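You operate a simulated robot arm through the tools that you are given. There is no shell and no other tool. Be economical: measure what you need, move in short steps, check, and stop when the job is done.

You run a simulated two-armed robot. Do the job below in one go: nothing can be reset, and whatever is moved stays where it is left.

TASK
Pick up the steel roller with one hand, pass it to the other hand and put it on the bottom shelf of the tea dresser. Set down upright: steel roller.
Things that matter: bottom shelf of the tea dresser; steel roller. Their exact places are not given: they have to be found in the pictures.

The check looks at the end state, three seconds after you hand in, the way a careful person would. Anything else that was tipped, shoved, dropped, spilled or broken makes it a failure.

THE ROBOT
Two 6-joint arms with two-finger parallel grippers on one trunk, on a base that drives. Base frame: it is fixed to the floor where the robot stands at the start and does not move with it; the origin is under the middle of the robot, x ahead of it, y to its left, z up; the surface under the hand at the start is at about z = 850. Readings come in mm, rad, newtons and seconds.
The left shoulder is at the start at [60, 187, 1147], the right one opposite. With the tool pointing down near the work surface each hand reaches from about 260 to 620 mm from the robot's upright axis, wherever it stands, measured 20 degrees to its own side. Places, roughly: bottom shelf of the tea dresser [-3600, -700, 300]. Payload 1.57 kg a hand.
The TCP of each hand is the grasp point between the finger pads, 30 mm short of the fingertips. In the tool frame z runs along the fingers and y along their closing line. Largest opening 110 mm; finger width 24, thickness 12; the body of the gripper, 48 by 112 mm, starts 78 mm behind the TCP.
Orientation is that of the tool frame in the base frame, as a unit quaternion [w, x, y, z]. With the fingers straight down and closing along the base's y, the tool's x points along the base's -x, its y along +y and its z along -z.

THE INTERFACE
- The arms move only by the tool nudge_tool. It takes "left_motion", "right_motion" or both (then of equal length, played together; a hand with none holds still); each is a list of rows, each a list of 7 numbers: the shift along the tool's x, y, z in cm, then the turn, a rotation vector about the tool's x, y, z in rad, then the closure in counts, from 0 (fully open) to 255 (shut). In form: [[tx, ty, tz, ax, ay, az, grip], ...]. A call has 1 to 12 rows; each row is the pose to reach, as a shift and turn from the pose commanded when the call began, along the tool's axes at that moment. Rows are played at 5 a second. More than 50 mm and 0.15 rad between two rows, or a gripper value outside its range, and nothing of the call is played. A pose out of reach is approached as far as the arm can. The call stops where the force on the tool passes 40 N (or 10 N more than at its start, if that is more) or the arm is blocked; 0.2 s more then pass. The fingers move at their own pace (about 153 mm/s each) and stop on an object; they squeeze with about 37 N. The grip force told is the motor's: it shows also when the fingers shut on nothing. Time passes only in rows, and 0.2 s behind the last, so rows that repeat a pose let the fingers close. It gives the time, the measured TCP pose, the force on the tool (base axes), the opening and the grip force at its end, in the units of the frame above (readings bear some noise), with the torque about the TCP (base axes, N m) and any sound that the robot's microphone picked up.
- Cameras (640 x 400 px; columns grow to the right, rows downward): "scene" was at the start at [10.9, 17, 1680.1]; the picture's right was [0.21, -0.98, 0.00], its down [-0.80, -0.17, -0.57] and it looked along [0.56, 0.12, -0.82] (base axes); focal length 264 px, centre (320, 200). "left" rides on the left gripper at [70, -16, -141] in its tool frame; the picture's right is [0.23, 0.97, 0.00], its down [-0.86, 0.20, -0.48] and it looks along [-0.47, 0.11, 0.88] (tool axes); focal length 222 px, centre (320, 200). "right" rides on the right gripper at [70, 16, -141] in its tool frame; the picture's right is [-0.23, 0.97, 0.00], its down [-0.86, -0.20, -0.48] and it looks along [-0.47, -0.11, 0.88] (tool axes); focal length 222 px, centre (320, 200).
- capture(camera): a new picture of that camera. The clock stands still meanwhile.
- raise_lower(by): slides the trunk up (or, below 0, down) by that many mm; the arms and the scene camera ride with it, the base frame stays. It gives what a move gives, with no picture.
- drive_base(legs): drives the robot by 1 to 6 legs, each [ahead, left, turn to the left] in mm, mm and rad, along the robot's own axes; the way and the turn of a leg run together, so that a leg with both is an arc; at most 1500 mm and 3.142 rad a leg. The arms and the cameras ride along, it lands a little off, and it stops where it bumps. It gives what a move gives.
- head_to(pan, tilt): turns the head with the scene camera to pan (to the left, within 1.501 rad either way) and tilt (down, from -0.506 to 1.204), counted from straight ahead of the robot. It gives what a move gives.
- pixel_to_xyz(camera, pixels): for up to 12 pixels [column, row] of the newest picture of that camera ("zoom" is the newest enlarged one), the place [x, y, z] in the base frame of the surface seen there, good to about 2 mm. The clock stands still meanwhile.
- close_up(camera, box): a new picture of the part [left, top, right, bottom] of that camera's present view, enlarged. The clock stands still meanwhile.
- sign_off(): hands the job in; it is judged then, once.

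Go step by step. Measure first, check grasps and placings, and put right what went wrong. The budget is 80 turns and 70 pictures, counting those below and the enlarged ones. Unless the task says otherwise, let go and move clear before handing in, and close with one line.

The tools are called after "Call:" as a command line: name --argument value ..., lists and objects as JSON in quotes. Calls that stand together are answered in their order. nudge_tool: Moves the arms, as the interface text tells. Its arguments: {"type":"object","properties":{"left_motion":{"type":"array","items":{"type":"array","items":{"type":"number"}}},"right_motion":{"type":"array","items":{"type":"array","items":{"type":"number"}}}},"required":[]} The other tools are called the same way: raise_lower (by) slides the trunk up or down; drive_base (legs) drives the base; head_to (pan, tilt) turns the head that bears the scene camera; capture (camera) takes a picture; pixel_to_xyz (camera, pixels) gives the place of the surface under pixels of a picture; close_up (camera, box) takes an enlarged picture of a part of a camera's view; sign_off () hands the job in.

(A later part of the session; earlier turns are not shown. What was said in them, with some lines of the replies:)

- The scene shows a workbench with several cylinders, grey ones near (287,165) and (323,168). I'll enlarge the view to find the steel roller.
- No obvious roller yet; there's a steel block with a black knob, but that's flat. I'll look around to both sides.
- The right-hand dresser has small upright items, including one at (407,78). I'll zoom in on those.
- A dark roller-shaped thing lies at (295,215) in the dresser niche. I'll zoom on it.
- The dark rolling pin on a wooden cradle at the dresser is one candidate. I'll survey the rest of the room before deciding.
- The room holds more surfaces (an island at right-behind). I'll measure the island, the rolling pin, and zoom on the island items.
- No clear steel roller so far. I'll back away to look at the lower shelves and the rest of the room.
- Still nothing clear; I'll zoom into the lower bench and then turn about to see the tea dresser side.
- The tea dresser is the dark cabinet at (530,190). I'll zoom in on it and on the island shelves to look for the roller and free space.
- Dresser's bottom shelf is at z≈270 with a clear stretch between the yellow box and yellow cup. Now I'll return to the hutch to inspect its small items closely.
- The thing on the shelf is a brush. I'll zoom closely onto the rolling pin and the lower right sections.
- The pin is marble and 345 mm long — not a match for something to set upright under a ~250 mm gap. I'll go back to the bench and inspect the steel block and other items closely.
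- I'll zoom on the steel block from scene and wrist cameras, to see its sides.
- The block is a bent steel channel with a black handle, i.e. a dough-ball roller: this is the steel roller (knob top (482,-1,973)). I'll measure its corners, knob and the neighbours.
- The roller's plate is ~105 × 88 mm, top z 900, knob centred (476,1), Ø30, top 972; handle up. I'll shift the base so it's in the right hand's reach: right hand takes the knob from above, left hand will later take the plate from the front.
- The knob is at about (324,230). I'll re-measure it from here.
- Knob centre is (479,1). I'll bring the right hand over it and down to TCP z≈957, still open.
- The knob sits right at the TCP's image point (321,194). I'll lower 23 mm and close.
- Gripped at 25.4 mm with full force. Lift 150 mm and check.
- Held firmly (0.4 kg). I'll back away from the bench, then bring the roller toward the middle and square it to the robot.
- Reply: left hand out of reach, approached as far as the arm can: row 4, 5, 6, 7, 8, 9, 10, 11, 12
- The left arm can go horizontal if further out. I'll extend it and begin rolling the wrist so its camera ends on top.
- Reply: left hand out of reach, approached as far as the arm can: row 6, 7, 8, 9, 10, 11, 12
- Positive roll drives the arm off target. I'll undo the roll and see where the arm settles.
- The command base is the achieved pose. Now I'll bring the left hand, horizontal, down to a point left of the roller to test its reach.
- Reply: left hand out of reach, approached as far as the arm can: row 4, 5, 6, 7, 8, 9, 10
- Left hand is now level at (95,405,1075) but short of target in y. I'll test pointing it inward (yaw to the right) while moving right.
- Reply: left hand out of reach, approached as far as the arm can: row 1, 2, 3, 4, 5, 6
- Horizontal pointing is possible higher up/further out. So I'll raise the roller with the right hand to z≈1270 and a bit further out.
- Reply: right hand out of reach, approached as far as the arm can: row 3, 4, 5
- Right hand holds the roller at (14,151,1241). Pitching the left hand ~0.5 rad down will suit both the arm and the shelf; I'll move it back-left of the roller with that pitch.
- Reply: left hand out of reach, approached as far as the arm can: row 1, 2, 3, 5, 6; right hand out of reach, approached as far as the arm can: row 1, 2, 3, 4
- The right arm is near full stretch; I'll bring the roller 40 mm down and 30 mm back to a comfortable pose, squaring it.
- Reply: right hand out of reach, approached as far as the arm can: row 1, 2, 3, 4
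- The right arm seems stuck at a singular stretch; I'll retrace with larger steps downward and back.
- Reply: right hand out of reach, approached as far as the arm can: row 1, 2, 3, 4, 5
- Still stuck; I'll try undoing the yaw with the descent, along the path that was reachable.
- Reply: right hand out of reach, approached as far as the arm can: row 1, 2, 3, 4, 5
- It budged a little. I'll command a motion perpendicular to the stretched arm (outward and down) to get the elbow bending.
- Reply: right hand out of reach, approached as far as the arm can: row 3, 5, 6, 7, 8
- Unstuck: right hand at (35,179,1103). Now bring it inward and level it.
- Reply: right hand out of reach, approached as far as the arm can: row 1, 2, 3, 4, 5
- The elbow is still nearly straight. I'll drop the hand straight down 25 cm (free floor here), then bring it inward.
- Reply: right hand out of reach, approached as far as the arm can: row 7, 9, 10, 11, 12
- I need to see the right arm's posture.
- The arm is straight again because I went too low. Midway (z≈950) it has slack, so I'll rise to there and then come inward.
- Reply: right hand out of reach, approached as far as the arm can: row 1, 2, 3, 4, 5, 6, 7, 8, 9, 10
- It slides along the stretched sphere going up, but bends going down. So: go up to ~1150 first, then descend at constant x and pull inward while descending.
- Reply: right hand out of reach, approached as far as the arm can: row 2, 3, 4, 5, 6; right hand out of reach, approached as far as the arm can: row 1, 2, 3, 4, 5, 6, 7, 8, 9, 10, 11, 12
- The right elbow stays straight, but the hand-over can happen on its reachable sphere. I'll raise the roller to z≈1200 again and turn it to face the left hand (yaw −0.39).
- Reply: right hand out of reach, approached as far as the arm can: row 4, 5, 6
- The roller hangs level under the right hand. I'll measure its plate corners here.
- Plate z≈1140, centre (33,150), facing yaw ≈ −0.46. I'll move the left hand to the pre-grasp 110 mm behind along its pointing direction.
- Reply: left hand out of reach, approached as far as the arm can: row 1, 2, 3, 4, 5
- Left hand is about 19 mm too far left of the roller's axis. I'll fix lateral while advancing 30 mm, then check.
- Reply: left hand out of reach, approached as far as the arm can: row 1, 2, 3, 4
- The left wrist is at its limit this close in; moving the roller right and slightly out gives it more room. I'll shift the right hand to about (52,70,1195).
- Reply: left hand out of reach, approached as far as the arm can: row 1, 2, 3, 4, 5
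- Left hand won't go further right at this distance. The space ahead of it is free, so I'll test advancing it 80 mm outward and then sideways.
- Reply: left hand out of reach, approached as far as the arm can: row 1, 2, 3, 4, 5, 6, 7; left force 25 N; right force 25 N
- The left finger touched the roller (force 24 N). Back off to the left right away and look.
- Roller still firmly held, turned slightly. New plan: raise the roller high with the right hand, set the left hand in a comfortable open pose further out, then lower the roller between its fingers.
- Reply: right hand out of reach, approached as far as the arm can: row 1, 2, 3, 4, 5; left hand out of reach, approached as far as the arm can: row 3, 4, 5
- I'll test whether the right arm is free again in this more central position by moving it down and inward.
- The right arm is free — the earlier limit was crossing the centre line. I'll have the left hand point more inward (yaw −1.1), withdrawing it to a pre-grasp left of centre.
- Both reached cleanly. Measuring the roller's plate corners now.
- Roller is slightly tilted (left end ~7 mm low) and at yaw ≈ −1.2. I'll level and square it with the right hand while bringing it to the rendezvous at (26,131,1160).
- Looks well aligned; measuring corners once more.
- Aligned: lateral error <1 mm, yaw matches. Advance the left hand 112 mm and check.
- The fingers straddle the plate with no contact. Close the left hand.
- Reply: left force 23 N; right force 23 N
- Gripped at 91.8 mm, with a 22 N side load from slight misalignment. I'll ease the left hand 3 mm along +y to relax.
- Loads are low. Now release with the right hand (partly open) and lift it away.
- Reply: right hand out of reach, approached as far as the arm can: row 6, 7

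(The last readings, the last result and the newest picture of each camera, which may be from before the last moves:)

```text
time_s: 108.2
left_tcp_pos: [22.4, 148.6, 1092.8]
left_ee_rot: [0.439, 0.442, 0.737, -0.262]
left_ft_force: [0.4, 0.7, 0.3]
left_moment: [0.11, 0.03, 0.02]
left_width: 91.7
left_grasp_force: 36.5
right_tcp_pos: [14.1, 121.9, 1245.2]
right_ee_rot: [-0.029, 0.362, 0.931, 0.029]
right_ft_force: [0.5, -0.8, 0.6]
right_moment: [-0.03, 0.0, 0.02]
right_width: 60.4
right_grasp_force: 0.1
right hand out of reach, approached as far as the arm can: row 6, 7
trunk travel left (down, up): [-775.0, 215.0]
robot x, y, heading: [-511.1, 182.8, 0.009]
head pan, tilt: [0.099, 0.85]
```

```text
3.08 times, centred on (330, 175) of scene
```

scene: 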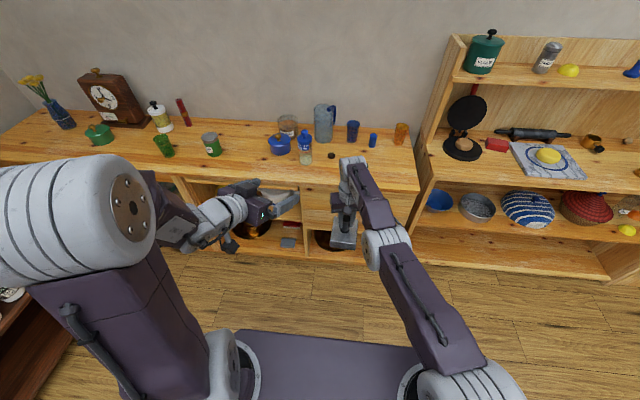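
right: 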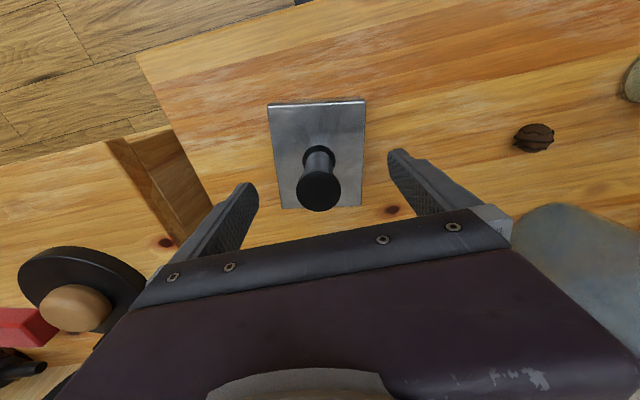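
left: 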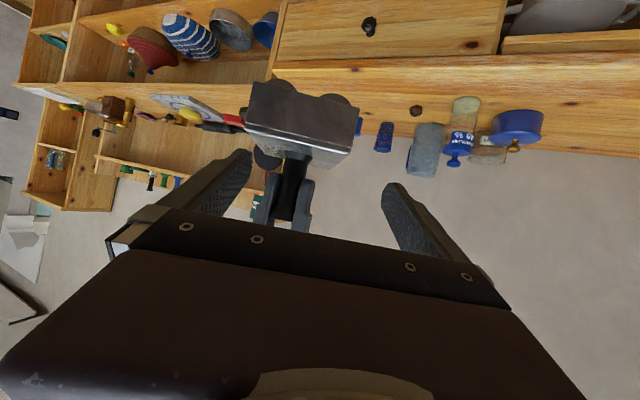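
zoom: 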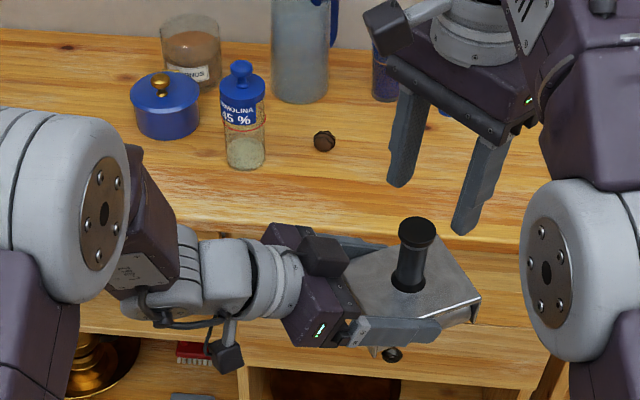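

Hand-over done: the left hand holds the roller level, right hand is clear above. I'll move the right hand away to its side, then swing the left hand to point straight ahead.

Call:
nudge_tool --right_motion '[[-0.9, -2.8, 0, 0, 0, -0.1, 115], [-1.9, -5.7, 0, 0, 0, -0.2, 115], [-2.8, -8.5, 0, 0, 0, -0.3, 115], [-3.7, -11.4, 0, 0, 0, -0.4, 115], [-4.6, -14.2, 0, 0, 0, -0.5, 115], [-5.6, -17, 0, 0, 0, -0.6, 115], [-6.5, -19.9, 0, 0, 0, -0.7, 115], [-6.5, -19.9, 0, 0, 0, -0.7, 115]]'

Call:
nudge_tool --left_motion '[[1, 2.1, -1.8, -0.119, 0, -0.065, 255], [1.95, 4.1, -3.6, -0.238, 0, -0.13, 255], [2.9, 6.2, -5.3, -0.357, 0, -0.194, 255], [3.9, 8.2, -7.1, -0.476, 0, -0.259, 255], [4.9, 10.3, -8.9, -0.594, 0, -0.324, 255], [5.8, 12.4, -10.7, -0.713, 0, -0.389, 255], [6.8, 14.4, -12.4, -0.832, 0, -0.453, 255], [7.8, 16.5, -14.2, -0.951, 0, -0.518, 255], [7.8, 16.5, -14.2, -0.951, 0, -0.518, 255]]'

Call:
capture --camera "scene"

```text
time_s: 110.0
left_tcp_pos: [23.3, 148.1, 1092.2]
left_ee_rot: [0.437, 0.443, 0.737, -0.263]
left_ft_force: [1.0, 0.1, -0.1]
left_moment: [0.07, 0.05, -0.02]
left_width: 91.9
left_grasp_force: 37.2
right_tcp_pos: [-72.3, -66.9, 1232.5]
right_ee_rot: [-0.016, 0.021, 0.999, 0.036]
right_ft_force: [0.2, -0.2, -0.6]
right_moment: [-0.03, -0.01, -0.05]
right_width: 59.9
right_grasp_force: 0.0
trunk travel left (down, up): [-775.0, 215.0]
robot x, y, heading: [-510.5, 180.0, 0.005]
head pan, tilt: [0.099, 0.85]
```

```text
time_s: 112.0
left_tcp_pos: [95.9, 388.1, 1100.3]
left_ee_rot: [0.508, 0.032, 0.86, -0.026]
left_ft_force: [0.6, 0.1, -4.3]
left_moment: [0.03, 0.08, 0.01]
left_width: 91.9
left_grasp_force: 37.2
left hand out of reach, approached as far as the arm can: row 7, 8, 9
right_tcp_pos: [-70.8, -69.1, 1232.2]
right_ee_rot: [-0.017, 0.021, 0.999, 0.037]
right_ft_force: [-0.6, -0.3, 0.2]
right_moment: [0.05, -0.02, -0.03]
right_width: 60.3
right_grasp_force: 0.1
trunk travel left (down, up): [-775.0, 215.0]
robot x, y, heading: [-509.9, 185.1, 0.001]
head pan, tilt: [0.099, 0.85]
```

```text
11 pictures are left
```

scene: 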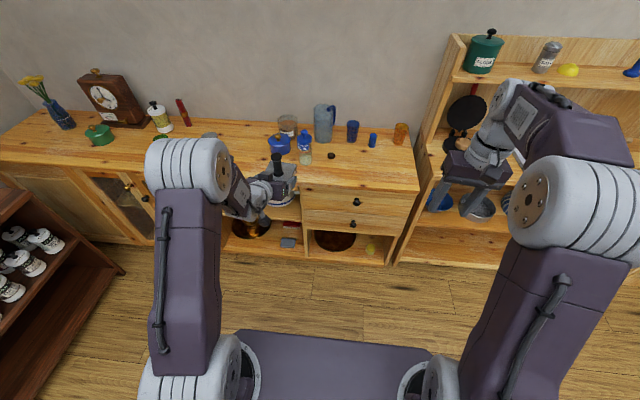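

Roller is held level (4.3 N weight) with the hand pointing ahead. 11 pictures left. I'll turn about and take one look at the corridor with range queries.

Call:
drive_base --legs '[[0, 0, 3.14]]'

Call:
head_to --pan 0.15 --tilt 0.45

Call:
capture --camera "scene"

```text
time_s: 119.7
left_tcp_pos: [-1118.6, -15.7, 1101.1]
left_ee_rot: [-0.032, 0.86, -0.041, -0.507]
left_ft_force: [-0.7, 0.0, -4.5]
left_moment: [-0.03, -0.11, -0.03]
left_width: 91.8
left_grasp_force: 37.2
right_tcp_pos: [-941.6, 436.4, 1232.1]
right_ee_rot: [0.037, 0.999, -0.03, 0.017]
right_ft_force: [1.0, -1.0, 0.0]
right_moment: [0.01, -0.04, 0.01]
right_width: 60.4
right_grasp_force: 0.1
trunk travel left (down, up): [-775.0, 215.0]
robot x, y, heading: [-508.4, 181.5, 3.126]
head pan, tilt: [0.099, 0.85]
```

```text
time_s: 120.6
left_tcp_pos: [-1116.6, -16.0, 1100.5]
left_ee_rot: [-0.032, 0.86, -0.04, -0.508]
left_ft_force: [0.2, 0.6, -4.9]
left_moment: [-0.02, -0.12, 0.0]
left_width: 92.2
left_grasp_force: 36.4
right_tcp_pos: [-942.2, 435.9, 1232.3]
right_ee_rot: [0.038, 0.999, -0.03, 0.017]
right_ft_force: [0.3, -0.4, 0.4]
right_moment: [-0.02, 0.0, 0.0]
right_width: 60.3
right_grasp_force: 0.0
trunk travel left (down, up): [-775.0, 215.0]
robot x, y, heading: [-510.9, 178.5, 3.127]
head pan, tilt: [0.15, 0.45]
```

```text
10 pictures are left
```

scene: 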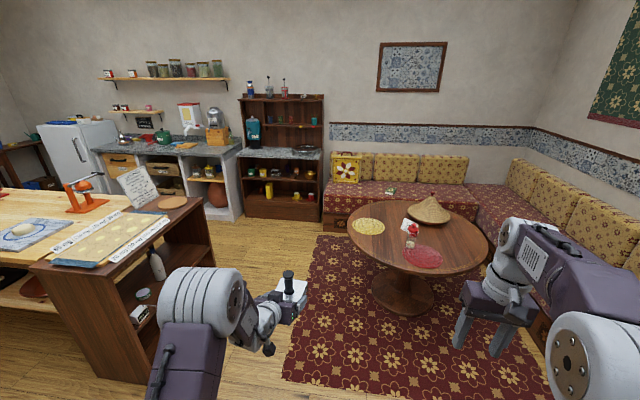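

Call:
pixel_to_xyz --camera "scene" --pixels '[[347, 220], [353, 240], [365, 252], [212, 255], [198, 205], [380, 272], [210, 270], [245, 215], [319, 222], [333, 225], [288, 215], [430, 200]]'

```text
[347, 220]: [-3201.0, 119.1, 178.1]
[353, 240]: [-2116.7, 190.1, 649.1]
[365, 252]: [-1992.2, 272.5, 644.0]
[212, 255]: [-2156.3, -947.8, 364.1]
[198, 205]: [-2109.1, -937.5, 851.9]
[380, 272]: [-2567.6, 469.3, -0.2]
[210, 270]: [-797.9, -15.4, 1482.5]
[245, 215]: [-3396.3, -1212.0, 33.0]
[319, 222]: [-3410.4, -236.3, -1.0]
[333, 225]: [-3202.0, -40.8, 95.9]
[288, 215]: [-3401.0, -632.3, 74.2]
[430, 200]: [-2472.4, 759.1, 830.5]
```

Corridor is clear: island edge y≈−940, table edge y≈+150. I'll drive through the middle to about (−2570,−527).

Call:
drive_base --legs '[[500, 575, 0.015], [1000, 0, 0], [560, 130, 0]]'

Call:
head_to --pan 0.2 --tilt 0.95

Call:
capture --camera "scene"

```text
time_s: 132.4
left_tcp_pos: [-3178.9, -712.0, 1101.4]
left_ee_rot: [-0.03, 0.86, -0.036, -0.508]
left_ft_force: [0.3, 0.7, -4.3]
left_moment: [-0.01, -0.12, 0.0]
left_width: 91.7
left_grasp_force: 36.7
right_tcp_pos: [-3006.6, -257.6, 1232.6]
right_ee_rot: [0.037, 0.999, -0.026, 0.016]
right_ft_force: [0.5, -0.7, -0.6]
right_moment: [0.0, 0.01, -0.01]
right_width: 60.4
right_grasp_force: 0.1
trunk travel left (down, up): [-775.0, 215.0]
robot x, y, heading: [-2572.8, -512.2, 3.137]
head pan, tilt: [0.15, 0.45]
```

```text
time_s: 133.3
left_tcp_pos: [-3180.7, -712.6, 1101.2]
left_ee_rot: [-0.03, 0.861, -0.036, -0.507]
left_ft_force: [0.6, -0.2, -5.3]
left_moment: [-0.04, -0.11, 0.01]
left_width: 91.9
left_grasp_force: 37.4
right_tcp_pos: [-3007.5, -257.4, 1232.8]
right_ee_rot: [0.037, 0.999, -0.026, 0.016]
right_ft_force: [0.3, 0.7, 0.9]
right_moment: [-0.01, 0.06, 0.01]
right_width: 60.4
right_grasp_force: 0.1
trunk travel left (down, up): [-775.0, 215.0]
robot x, y, heading: [-2574.9, -509.8, 3.141]
head pan, tilt: [0.201, 0.949]
```

```text
9 pictures are left
```

scene: 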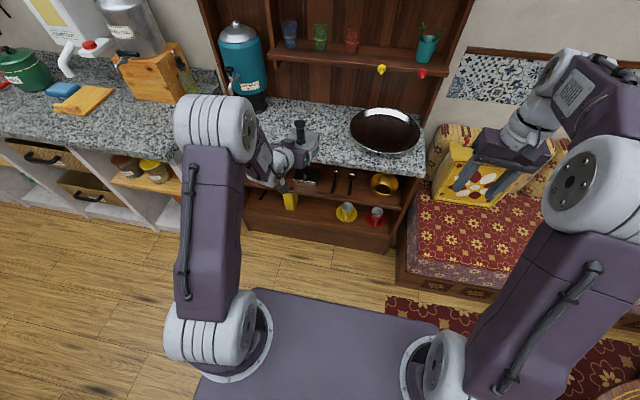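

I'll measure the base's front edge, the shelf floor, and its items from here.

Call:
pixel_to_xyz --camera "scene" --pixels '[[345, 308], [300, 292], [290, 201], [291, 209], [310, 222], [320, 215], [343, 217], [336, 213], [375, 220], [330, 225], [310, 214], [262, 205]]'

Call:
close_up --camera "scene" --box '[240, 150, 420, 262]'

```text
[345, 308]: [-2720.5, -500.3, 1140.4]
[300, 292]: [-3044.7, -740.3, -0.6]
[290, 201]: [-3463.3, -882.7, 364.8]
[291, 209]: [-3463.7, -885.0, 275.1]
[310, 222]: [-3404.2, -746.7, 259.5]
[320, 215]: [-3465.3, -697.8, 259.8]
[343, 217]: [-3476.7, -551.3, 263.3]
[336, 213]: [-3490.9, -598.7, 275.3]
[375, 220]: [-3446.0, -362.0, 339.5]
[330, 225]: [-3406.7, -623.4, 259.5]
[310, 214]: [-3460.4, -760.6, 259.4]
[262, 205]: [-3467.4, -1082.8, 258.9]
```

```text
3.56 times, centred on (330, 206) of scene
```

zoom: 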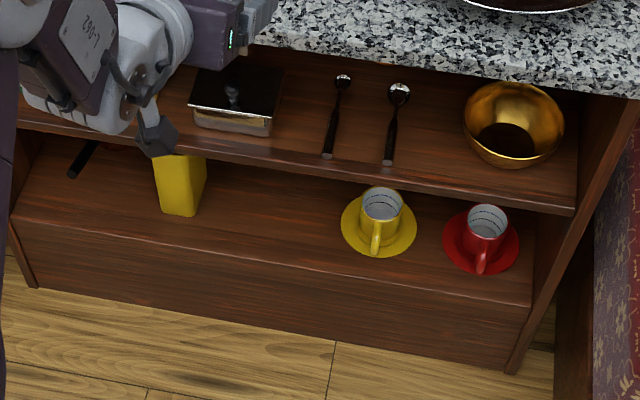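

Shelf floor is z=259.5, front edge x≈−3402, free between y≈−860 and −620. I'll tuck the right hand, lower the trunk 740 mm here, and drive in most of the way.

Call:
nudge_tool --right_motion '[[2, 0, 0, 0, 0, 0, 115], [4, 0, 0, 0, 0, 0, 115], [6, 0, 0, 0, 0, 0, 115], [8, 0, 0, 0, 0, 0, 115], [8, 0, 0, 0, 0, 0, 115]]'

Call:
raise_lower --by -740

Call:
drive_base --legs '[[160, 28, 0]]'

Call:
head_to --pan 0.3 --tilt 0.7

Call:
capture --camera "scene"

```text
time_s: 134.5
left_tcp_pos: [-3180.5, -713.2, 1100.1]
left_ee_rot: [-0.03, 0.86, -0.036, -0.507]
left_ft_force: [-0.9, 1.1, -4.9]
left_moment: [-0.01, -0.09, 0.02]
left_width: 91.9
left_grasp_force: 36.6
right_tcp_pos: [-2927.9, -261.7, 1235.0]
right_ee_rot: [0.036, 0.999, -0.026, 0.016]
right_ft_force: [-0.4, 0.6, -0.3]
right_moment: [0.01, -0.02, -0.01]
right_width: 60.4
right_grasp_force: 0.1
trunk travel left (down, up): [-775.0, 215.0]
robot x, y, heading: [-2572.3, -511.9, 3.143]
head pan, tilt: [0.201, 0.949]
```

```text
refused: -740 is not a number from -400 to 400
```

```text
time_s: 135.9
left_tcp_pos: [-3336.6, -740.2, 1102.7]
left_ee_rot: [-0.029, 0.86, -0.036, -0.508]
left_ft_force: [-0.2, 0.0, -4.3]
left_moment: [-0.03, -0.12, -0.03]
left_width: 92.0
left_grasp_force: 36.6
right_tcp_pos: [-3085.1, -289.2, 1235.8]
right_ee_rot: [0.036, 0.999, -0.026, 0.015]
right_ft_force: [0.8, 0.5, -0.1]
right_moment: [0.04, 0.0, 0.0]
right_width: 60.2
right_grasp_force: 0.0
trunk travel left (down, up): [-775.0, 215.0]
robot x, y, heading: [-2731.0, -533.9, 3.139]
head pan, tilt: [0.201, 0.949]
```

```text
time_s: 136.7
left_tcp_pos: [-3339.9, -742.4, 1101.6]
left_ee_rot: [-0.029, 0.861, -0.035, -0.507]
left_ft_force: [-0.4, -0.2, -5.1]
left_moment: [0.0, -0.11, -0.02]
left_width: 91.9
left_grasp_force: 37.2
right_tcp_pos: [-3086.7, -290.3, 1234.0]
right_ee_rot: [0.037, 0.999, -0.026, 0.016]
right_ft_force: [-0.4, -1.0, -0.6]
right_moment: [0.02, -0.01, -0.01]
right_width: 60.5
right_grasp_force: 0.1
trunk travel left (down, up): [-775.0, 215.0]
robot x, y, heading: [-2733.0, -538.4, 3.142]
head pan, tilt: [0.3, 0.7]
```

```text
7 pictures are left
```

scene: 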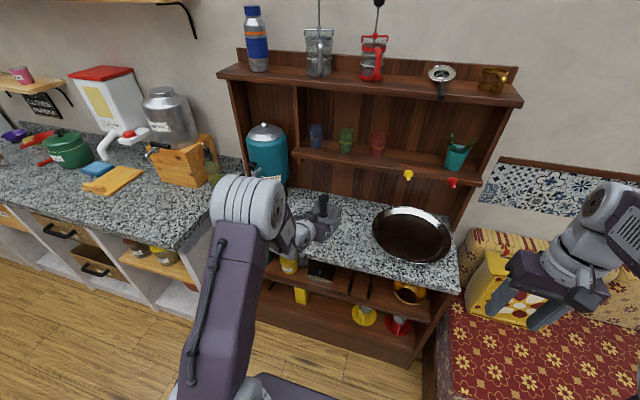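

The trunk move was refused (max 400 per call), so the roller is now above the counter. Back out 170 mm first, then lower in two steps.

Call:
drive_base --legs '[[-170, 0, 0]]'

Call:
raise_lower --by -390

Call:
raise_lower --by -350

```text
time_s: 138.2
left_tcp_pos: [-3170.4, -741.3, 1099.4]
left_ee_rot: [-0.029, 0.861, -0.036, -0.506]
left_ft_force: [0.4, 0.8, -5.0]
left_moment: [-0.05, -0.13, 0.0]
left_width: 91.8
left_grasp_force: 37.2
right_tcp_pos: [-2917.9, -290.3, 1234.6]
right_ee_rot: [0.036, 0.999, -0.027, 0.017]
right_ft_force: [-1.6, 0.3, -0.1]
right_moment: [0.03, -0.02, 0.02]
right_width: 60.5
right_grasp_force: 0.0
trunk travel left (down, up): [-775.0, 215.0]
robot x, y, heading: [-2561.0, -537.1, 3.137]
head pan, tilt: [0.3, 0.7]
```

```text
time_s: 141.9
left_tcp_pos: [-3168.3, -741.9, 710.4]
left_ee_rot: [-0.03, 0.86, -0.036, -0.508]
left_ft_force: [0.1, 0.0, -4.8]
left_moment: [-0.02, -0.13, -0.01]
left_width: 91.8
left_grasp_force: 36.8
right_tcp_pos: [-2917.0, -289.8, 845.2]
right_ee_rot: [0.036, 0.999, -0.027, 0.016]
right_ft_force: [-0.2, 0.3, 0.2]
right_moment: [-0.01, 0.01, -0.03]
right_width: 60.5
right_grasp_force: 0.1
trunk travel left (down, up): [-385.0, 605.0]
robot x, y, heading: [-2559.3, -537.3, 3.137]
head pan, tilt: [0.3, 0.7]
```

```text
time_s: 145.3
left_tcp_pos: [-3167.4, -741.2, 361.2]
left_ee_rot: [-0.03, 0.86, -0.036, -0.508]
left_ft_force: [0.0, 0.5, -4.3]
left_moment: [-0.05, -0.11, -0.02]
left_width: 91.9
left_grasp_force: 37.1
right_tcp_pos: [-2915.6, -290.1, 495.1]
right_ee_rot: [0.036, 0.999, -0.027, 0.015]
right_ft_force: [0.2, 0.5, -0.2]
right_moment: [0.0, 0.01, 0.02]
right_width: 60.4
right_grasp_force: 0.1
trunk travel left (down, up): [-35.0, 955.0]
robot x, y, heading: [-2563.0, -540.2, 3.136]
head pan, tilt: [0.3, 0.7]
```

Lowered; TCP at (−3167,−741,361). I'll look at the roller and the shelf opening before driving in.

Call:
head_to --pan 0.33 --tilt 0.6

Call:
capture --camera "scene"

```text
time_s: 146.0
left_tcp_pos: [-3168.0, -741.2, 360.0]
left_ee_rot: [-0.03, 0.86, -0.036, -0.508]
left_ft_force: [-0.4, 0.1, -4.0]
left_moment: [-0.01, -0.11, 0.01]
left_width: 92.0
left_grasp_force: 37.0
right_tcp_pos: [-2914.9, -290.7, 495.9]
right_ee_rot: [0.036, 0.999, -0.027, 0.016]
right_ft_force: [0.0, 0.6, 0.2]
right_moment: [0.01, 0.01, 0.0]
right_width: 60.3
right_grasp_force: 0.1
trunk travel left (down, up): [-35.0, 955.0]
robot x, y, heading: [-2564.6, -538.8, 3.135]
head pan, tilt: [0.33, 0.6]
```

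```text
6 pictures are left
```

scene: 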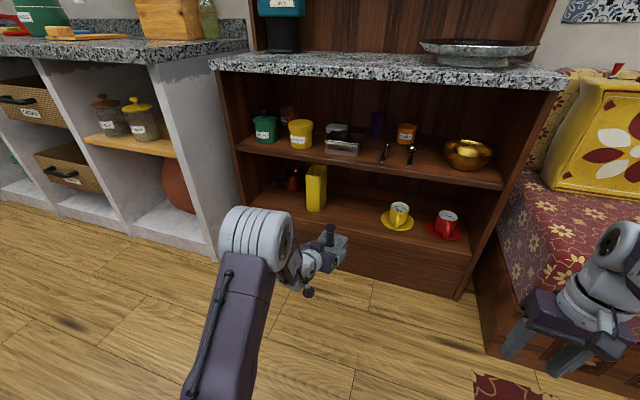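

Measuring the roller plate, shelf underside/front, saucer, box and sofa edges.

Call:
pixel_to_xyz --camera "scene" --pixels '[[485, 345], [476, 262], [310, 158], [400, 177], [382, 222], [326, 205], [342, 238], [337, 263], [325, 246], [331, 228], [360, 250], [366, 167]]'

Call:
close_up --camera "scene" --box '[270, 200, 370, 300]'

```text
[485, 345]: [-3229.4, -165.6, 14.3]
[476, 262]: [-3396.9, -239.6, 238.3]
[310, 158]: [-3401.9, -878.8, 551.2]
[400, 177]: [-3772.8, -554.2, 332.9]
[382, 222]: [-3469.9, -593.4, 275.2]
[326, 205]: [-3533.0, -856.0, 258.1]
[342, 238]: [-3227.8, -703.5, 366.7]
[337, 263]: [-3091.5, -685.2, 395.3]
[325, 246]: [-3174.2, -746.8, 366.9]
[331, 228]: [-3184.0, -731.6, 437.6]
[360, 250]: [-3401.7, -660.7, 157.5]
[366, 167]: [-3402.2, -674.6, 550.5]
```

```text
4.00 times, centred on (320, 250) of scene
```

zoom: 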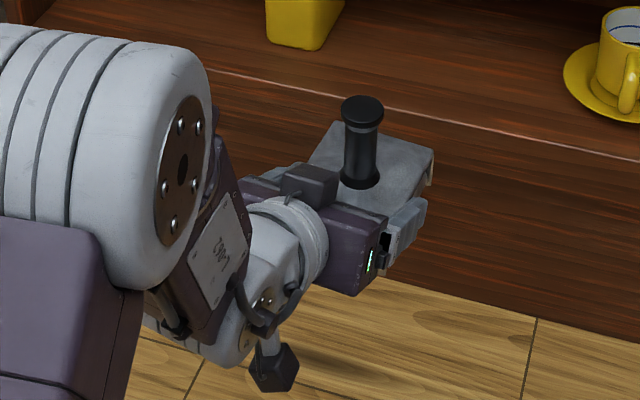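

Plate is level at z 367 (roller bottom ≈316, 57 above the shelf), middle shelf edge at 550. Drive in 306 mm.

Call:
drive_base --legs '[[200, 0, 0], [106, 0, 0.004]]'

Call:
raise_lower --by -30

Call:
close_up --camera "scene" --box '[240, 150, 440, 300]'

```text
time_s: 148.4
left_tcp_pos: [-3469.6, -741.9, 360.3]
left_ee_rot: [-0.029, 0.86, -0.035, -0.508]
left_ft_force: [-0.1, -0.6, -4.6]
left_moment: [-0.02, -0.07, 0.02]
left_width: 91.9
left_grasp_force: 36.9
right_tcp_pos: [-3219.9, -290.7, 494.4]
right_ee_rot: [0.036, 0.999, -0.026, 0.015]
right_ft_force: [0.1, -0.1, -0.5]
right_moment: [0.0, 0.01, -0.03]
right_width: 60.4
right_grasp_force: 0.1
trunk travel left (down, up): [-35.0, 955.0]
robot x, y, heading: [-2865.2, -534.7, 3.141]
head pan, tilt: [0.33, 0.6]
```

```text
time_s: 149.1
left_tcp_pos: [-3471.2, -742.1, 331.8]
left_ee_rot: [-0.029, 0.86, -0.034, -0.508]
left_ft_force: [0.5, 0.1, -4.5]
left_moment: [-0.02, -0.11, 0.01]
left_width: 91.9
left_grasp_force: 37.2
right_tcp_pos: [-3219.7, -290.0, 465.0]
right_ee_rot: [0.036, 0.999, -0.025, 0.014]
right_ft_force: [-0.2, -0.2, 0.4]
right_moment: [0.0, 0.01, -0.03]
right_width: 60.6
right_grasp_force: 0.1
trunk travel left (down, up): [-5.0, 985.0]
robot x, y, heading: [-2863.8, -537.5, 3.145]
head pan, tilt: [0.33, 0.6]
```

```text
2.67 times, centred on (340, 225) of scene
```

zoom: 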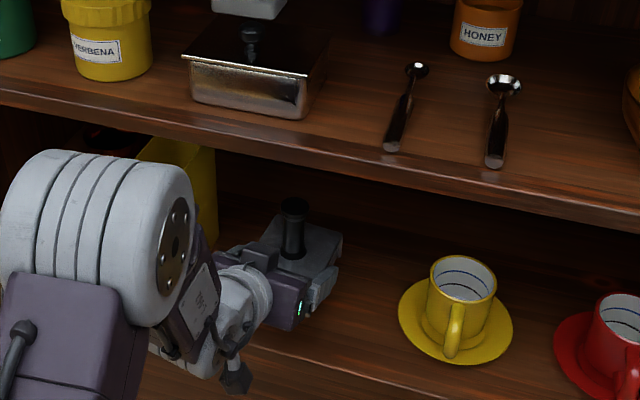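

Roller is inside the shelf, clear of box and cup. Lower 24 mm with the arm.

Call:
nudge_tool --left_motion '[[0.53, 0.01, 0.29, 0, 0, 0, 255], [1.05, 0.02, 0.58, 0, 0, 0, 255], [1.58, 0.03, 0.87, 0, 0, 0, 255], [2.1, 0.04, 1.16, 0, 0, 0, 255], [2.1, 0.04, 1.16, 0, 0, 0, 255]]'

```text
time_s: 150.3
left_tcp_pos: [-3472.8, -742.3, 308.2]
left_ee_rot: [-0.034, 0.861, -0.032, -0.506]
left_ft_force: [0.8, 1.0, -4.6]
left_moment: [-0.03, -0.1, 0.0]
left_width: 91.6
left_grasp_force: 37.3
left hand out of reach, approached as far as the arm can: row 4, 5
right_tcp_pos: [-3219.8, -290.4, 466.1]
right_ee_rot: [0.036, 0.999, -0.025, 0.015]
right_ft_force: [-0.2, -0.5, 0.0]
right_moment: [0.0, -0.01, 0.01]
right_width: 60.4
right_grasp_force: 0.1
trunk travel left (down, up): [-5.0, 985.0]
robot x, y, heading: [-2863.5, -539.7, 3.139]
head pan, tilt: [0.33, 0.6]
```

About 4 mm to go; use the trunk's last 5 mm.

Call:
raise_lower --by -4

```text
time_s: 150.9
left_tcp_pos: [-3473.2, -741.8, 303.9]
left_ee_rot: [-0.034, 0.861, -0.032, -0.507]
left_ft_force: [-0.6, 0.0, -4.4]
left_moment: [-0.01, 0.0, -0.01]
left_width: 91.7
left_grasp_force: 37.1
right_tcp_pos: [-3219.7, -290.2, 461.2]
right_ee_rot: [0.036, 0.999, -0.025, 0.016]
right_ft_force: [0.6, 0.0, -0.8]
right_moment: [0.01, -0.01, -0.02]
right_width: 60.2
right_grasp_force: 0.1
trunk travel left (down, up): [-1.0, 989.0]
robot x, y, heading: [-2864.4, -535.0, 3.139]
head pan, tilt: [0.33, 0.6]
```

Still carrying full weight. Lower 5 mm more by the arm in small steps.

Call:
nudge_tool --left_motion '[[0.13, 0, 0.07, 0, 0, 0, 255], [0.26, 0, 0.15, 0, 0, 0, 255], [0.4, 0.01, 0.22, 0, 0, 0, 255], [0.5, 0.01, 0.28, 0, 0, 0, 255]]'

```text
time_s: 151.9
left_tcp_pos: [-3473.7, -741.9, 304.0]
left_ee_rot: [-0.034, 0.859, -0.032, -0.509]
left_ft_force: [10.4, -1.6, 25.3]
left_moment: [-0.53, -1.34, 0.1]
left_width: 92.0
left_grasp_force: 36.5
right_tcp_pos: [-3219.5, -290.1, 463.6]
right_ee_rot: [0.037, 0.999, -0.026, 0.014]
right_ft_force: [-0.7, -0.8, 0.1]
right_moment: [0.03, -0.01, 0.01]
right_width: 60.3
right_grasp_force: 0.1
trunk travel left (down, up): [-1.0, 989.0]
robot x, y, heading: [-2863.2, -537.9, -3.141]
head pan, tilt: [0.33, 0.6]
```

Firm contact (25 N). Ease back up ~3 mm to unload, then check with a close-up.

Call:
nudge_tool --left_motion '[[-0.15, 0, -0.08, 0, 0, 0, 255], [-0.28, 0, -0.16, 0, 0, 0, 255], [-0.28, 0, -0.16, 0, 0, 0, 255]]'

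Call:
close_up --camera "scene" --box '[290, 190, 400, 280]'

```text
time_s: 152.7
left_tcp_pos: [-3475.2, -741.5, 304.7]
left_ee_rot: [-0.034, 0.86, -0.033, -0.508]
left_ft_force: [-4.3, 0.0, 12.8]
left_moment: [-0.28, 1.07, -0.07]
left_width: 92.0
left_grasp_force: 36.5
right_tcp_pos: [-3219.8, -289.3, 461.3]
right_ee_rot: [0.038, 0.999, -0.025, 0.015]
right_ft_force: [0.1, -0.1, 0.6]
right_moment: [-0.03, 0.03, -0.03]
right_width: 60.7
right_grasp_force: 0.1
trunk travel left (down, up): [-1.0, 989.0]
robot x, y, heading: [-2863.5, -540.8, 3.142]
head pan, tilt: [0.33, 0.6]
```

```text
4.44 times, centred on (345, 235) of scene
```

zoom: 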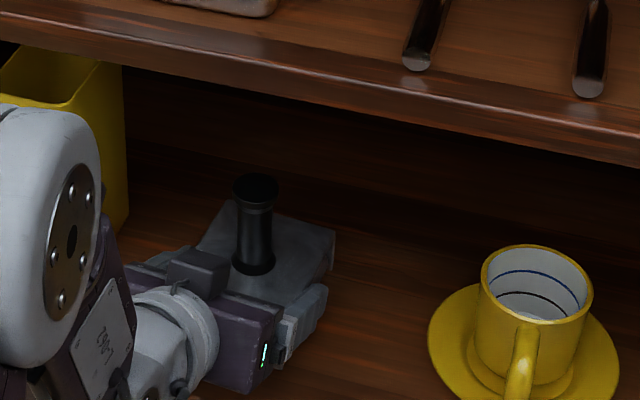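

Roller sits flat on the shelf with light load. Open the left hand gradually.

Call:
nudge_tool --left_motion '[[-0.05, 0, -0.03, 0, 0, 0, 255], [-0.05, 0, -0.03, 0, 0, 0, 35], [-0.05, 0, -0.03, 0, 0, 0, 0], [-0.05, 0, -0.03, 0, 0, 0, 0]]'

```text
time_s: 153.7
left_tcp_pos: [-3473.6, -741.8, 302.0]
left_ee_rot: [-0.034, 0.862, -0.032, -0.505]
left_ft_force: [0.0, 0.9, -0.1]
left_moment: [0.03, 0.0, 0.03]
left_width: 110.0
left_grasp_force: 0.0
right_tcp_pos: [-3219.6, -290.9, 461.7]
right_ee_rot: [0.037, 0.999, -0.025, 0.016]
right_ft_force: [0.6, -0.1, 0.3]
right_moment: [0.0, -0.01, 0.01]
right_width: 60.4
right_grasp_force: 0.0
trunk travel left (down, up): [-1.0, 989.0]
robot x, y, heading: [-2867.4, -540.7, 3.143]
head pan, tilt: [0.33, 0.6]
```

Released. Back the base out along the hand's pointing line (110 mm back, 11 mm left), then further.

Call:
drive_base --legs '[[-110, 11.5, 0], [-200, 0, 0]]'

Call:
close_up --camera "scene" --box '[270, 130, 450, 260]'

```text
time_s: 156.1
left_tcp_pos: [-3163.7, -752.4, 303.5]
left_ee_rot: [-0.035, 0.861, -0.033, -0.506]
left_ft_force: [0.3, -0.7, -0.3]
left_moment: [-0.01, 0.01, 0.04]
left_width: 109.8
left_grasp_force: 0.1
right_tcp_pos: [-2907.7, -301.8, 462.2]
right_ee_rot: [0.036, 0.999, -0.026, 0.015]
right_ft_force: [0.6, -0.7, -1.5]
right_moment: [-0.02, -0.01, 0.03]
right_width: 60.4
right_grasp_force: 0.0
trunk travel left (down, up): [-1.0, 989.0]
robot x, y, heading: [-2556.7, -552.2, 3.143]
head pan, tilt: [0.33, 0.6]
```

```text
3.08 times, centred on (360, 195) of scene
```

zoom: 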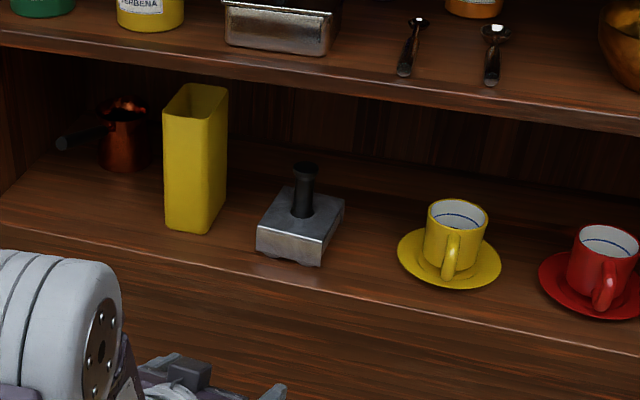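

The roller stands upright on the bottom shelf between the yellow box and the cup. Nothing else has shifted and both hands are clear, so I'm handing in.

Call:
sign_off

```text
The job is handed in.
```

The steel roller is standing upright on the bottom shelf of the tea dresser: the right hand picked it up, passed it to the left hand, and the left hand set it down. No other object was touched, and the job is handed in.
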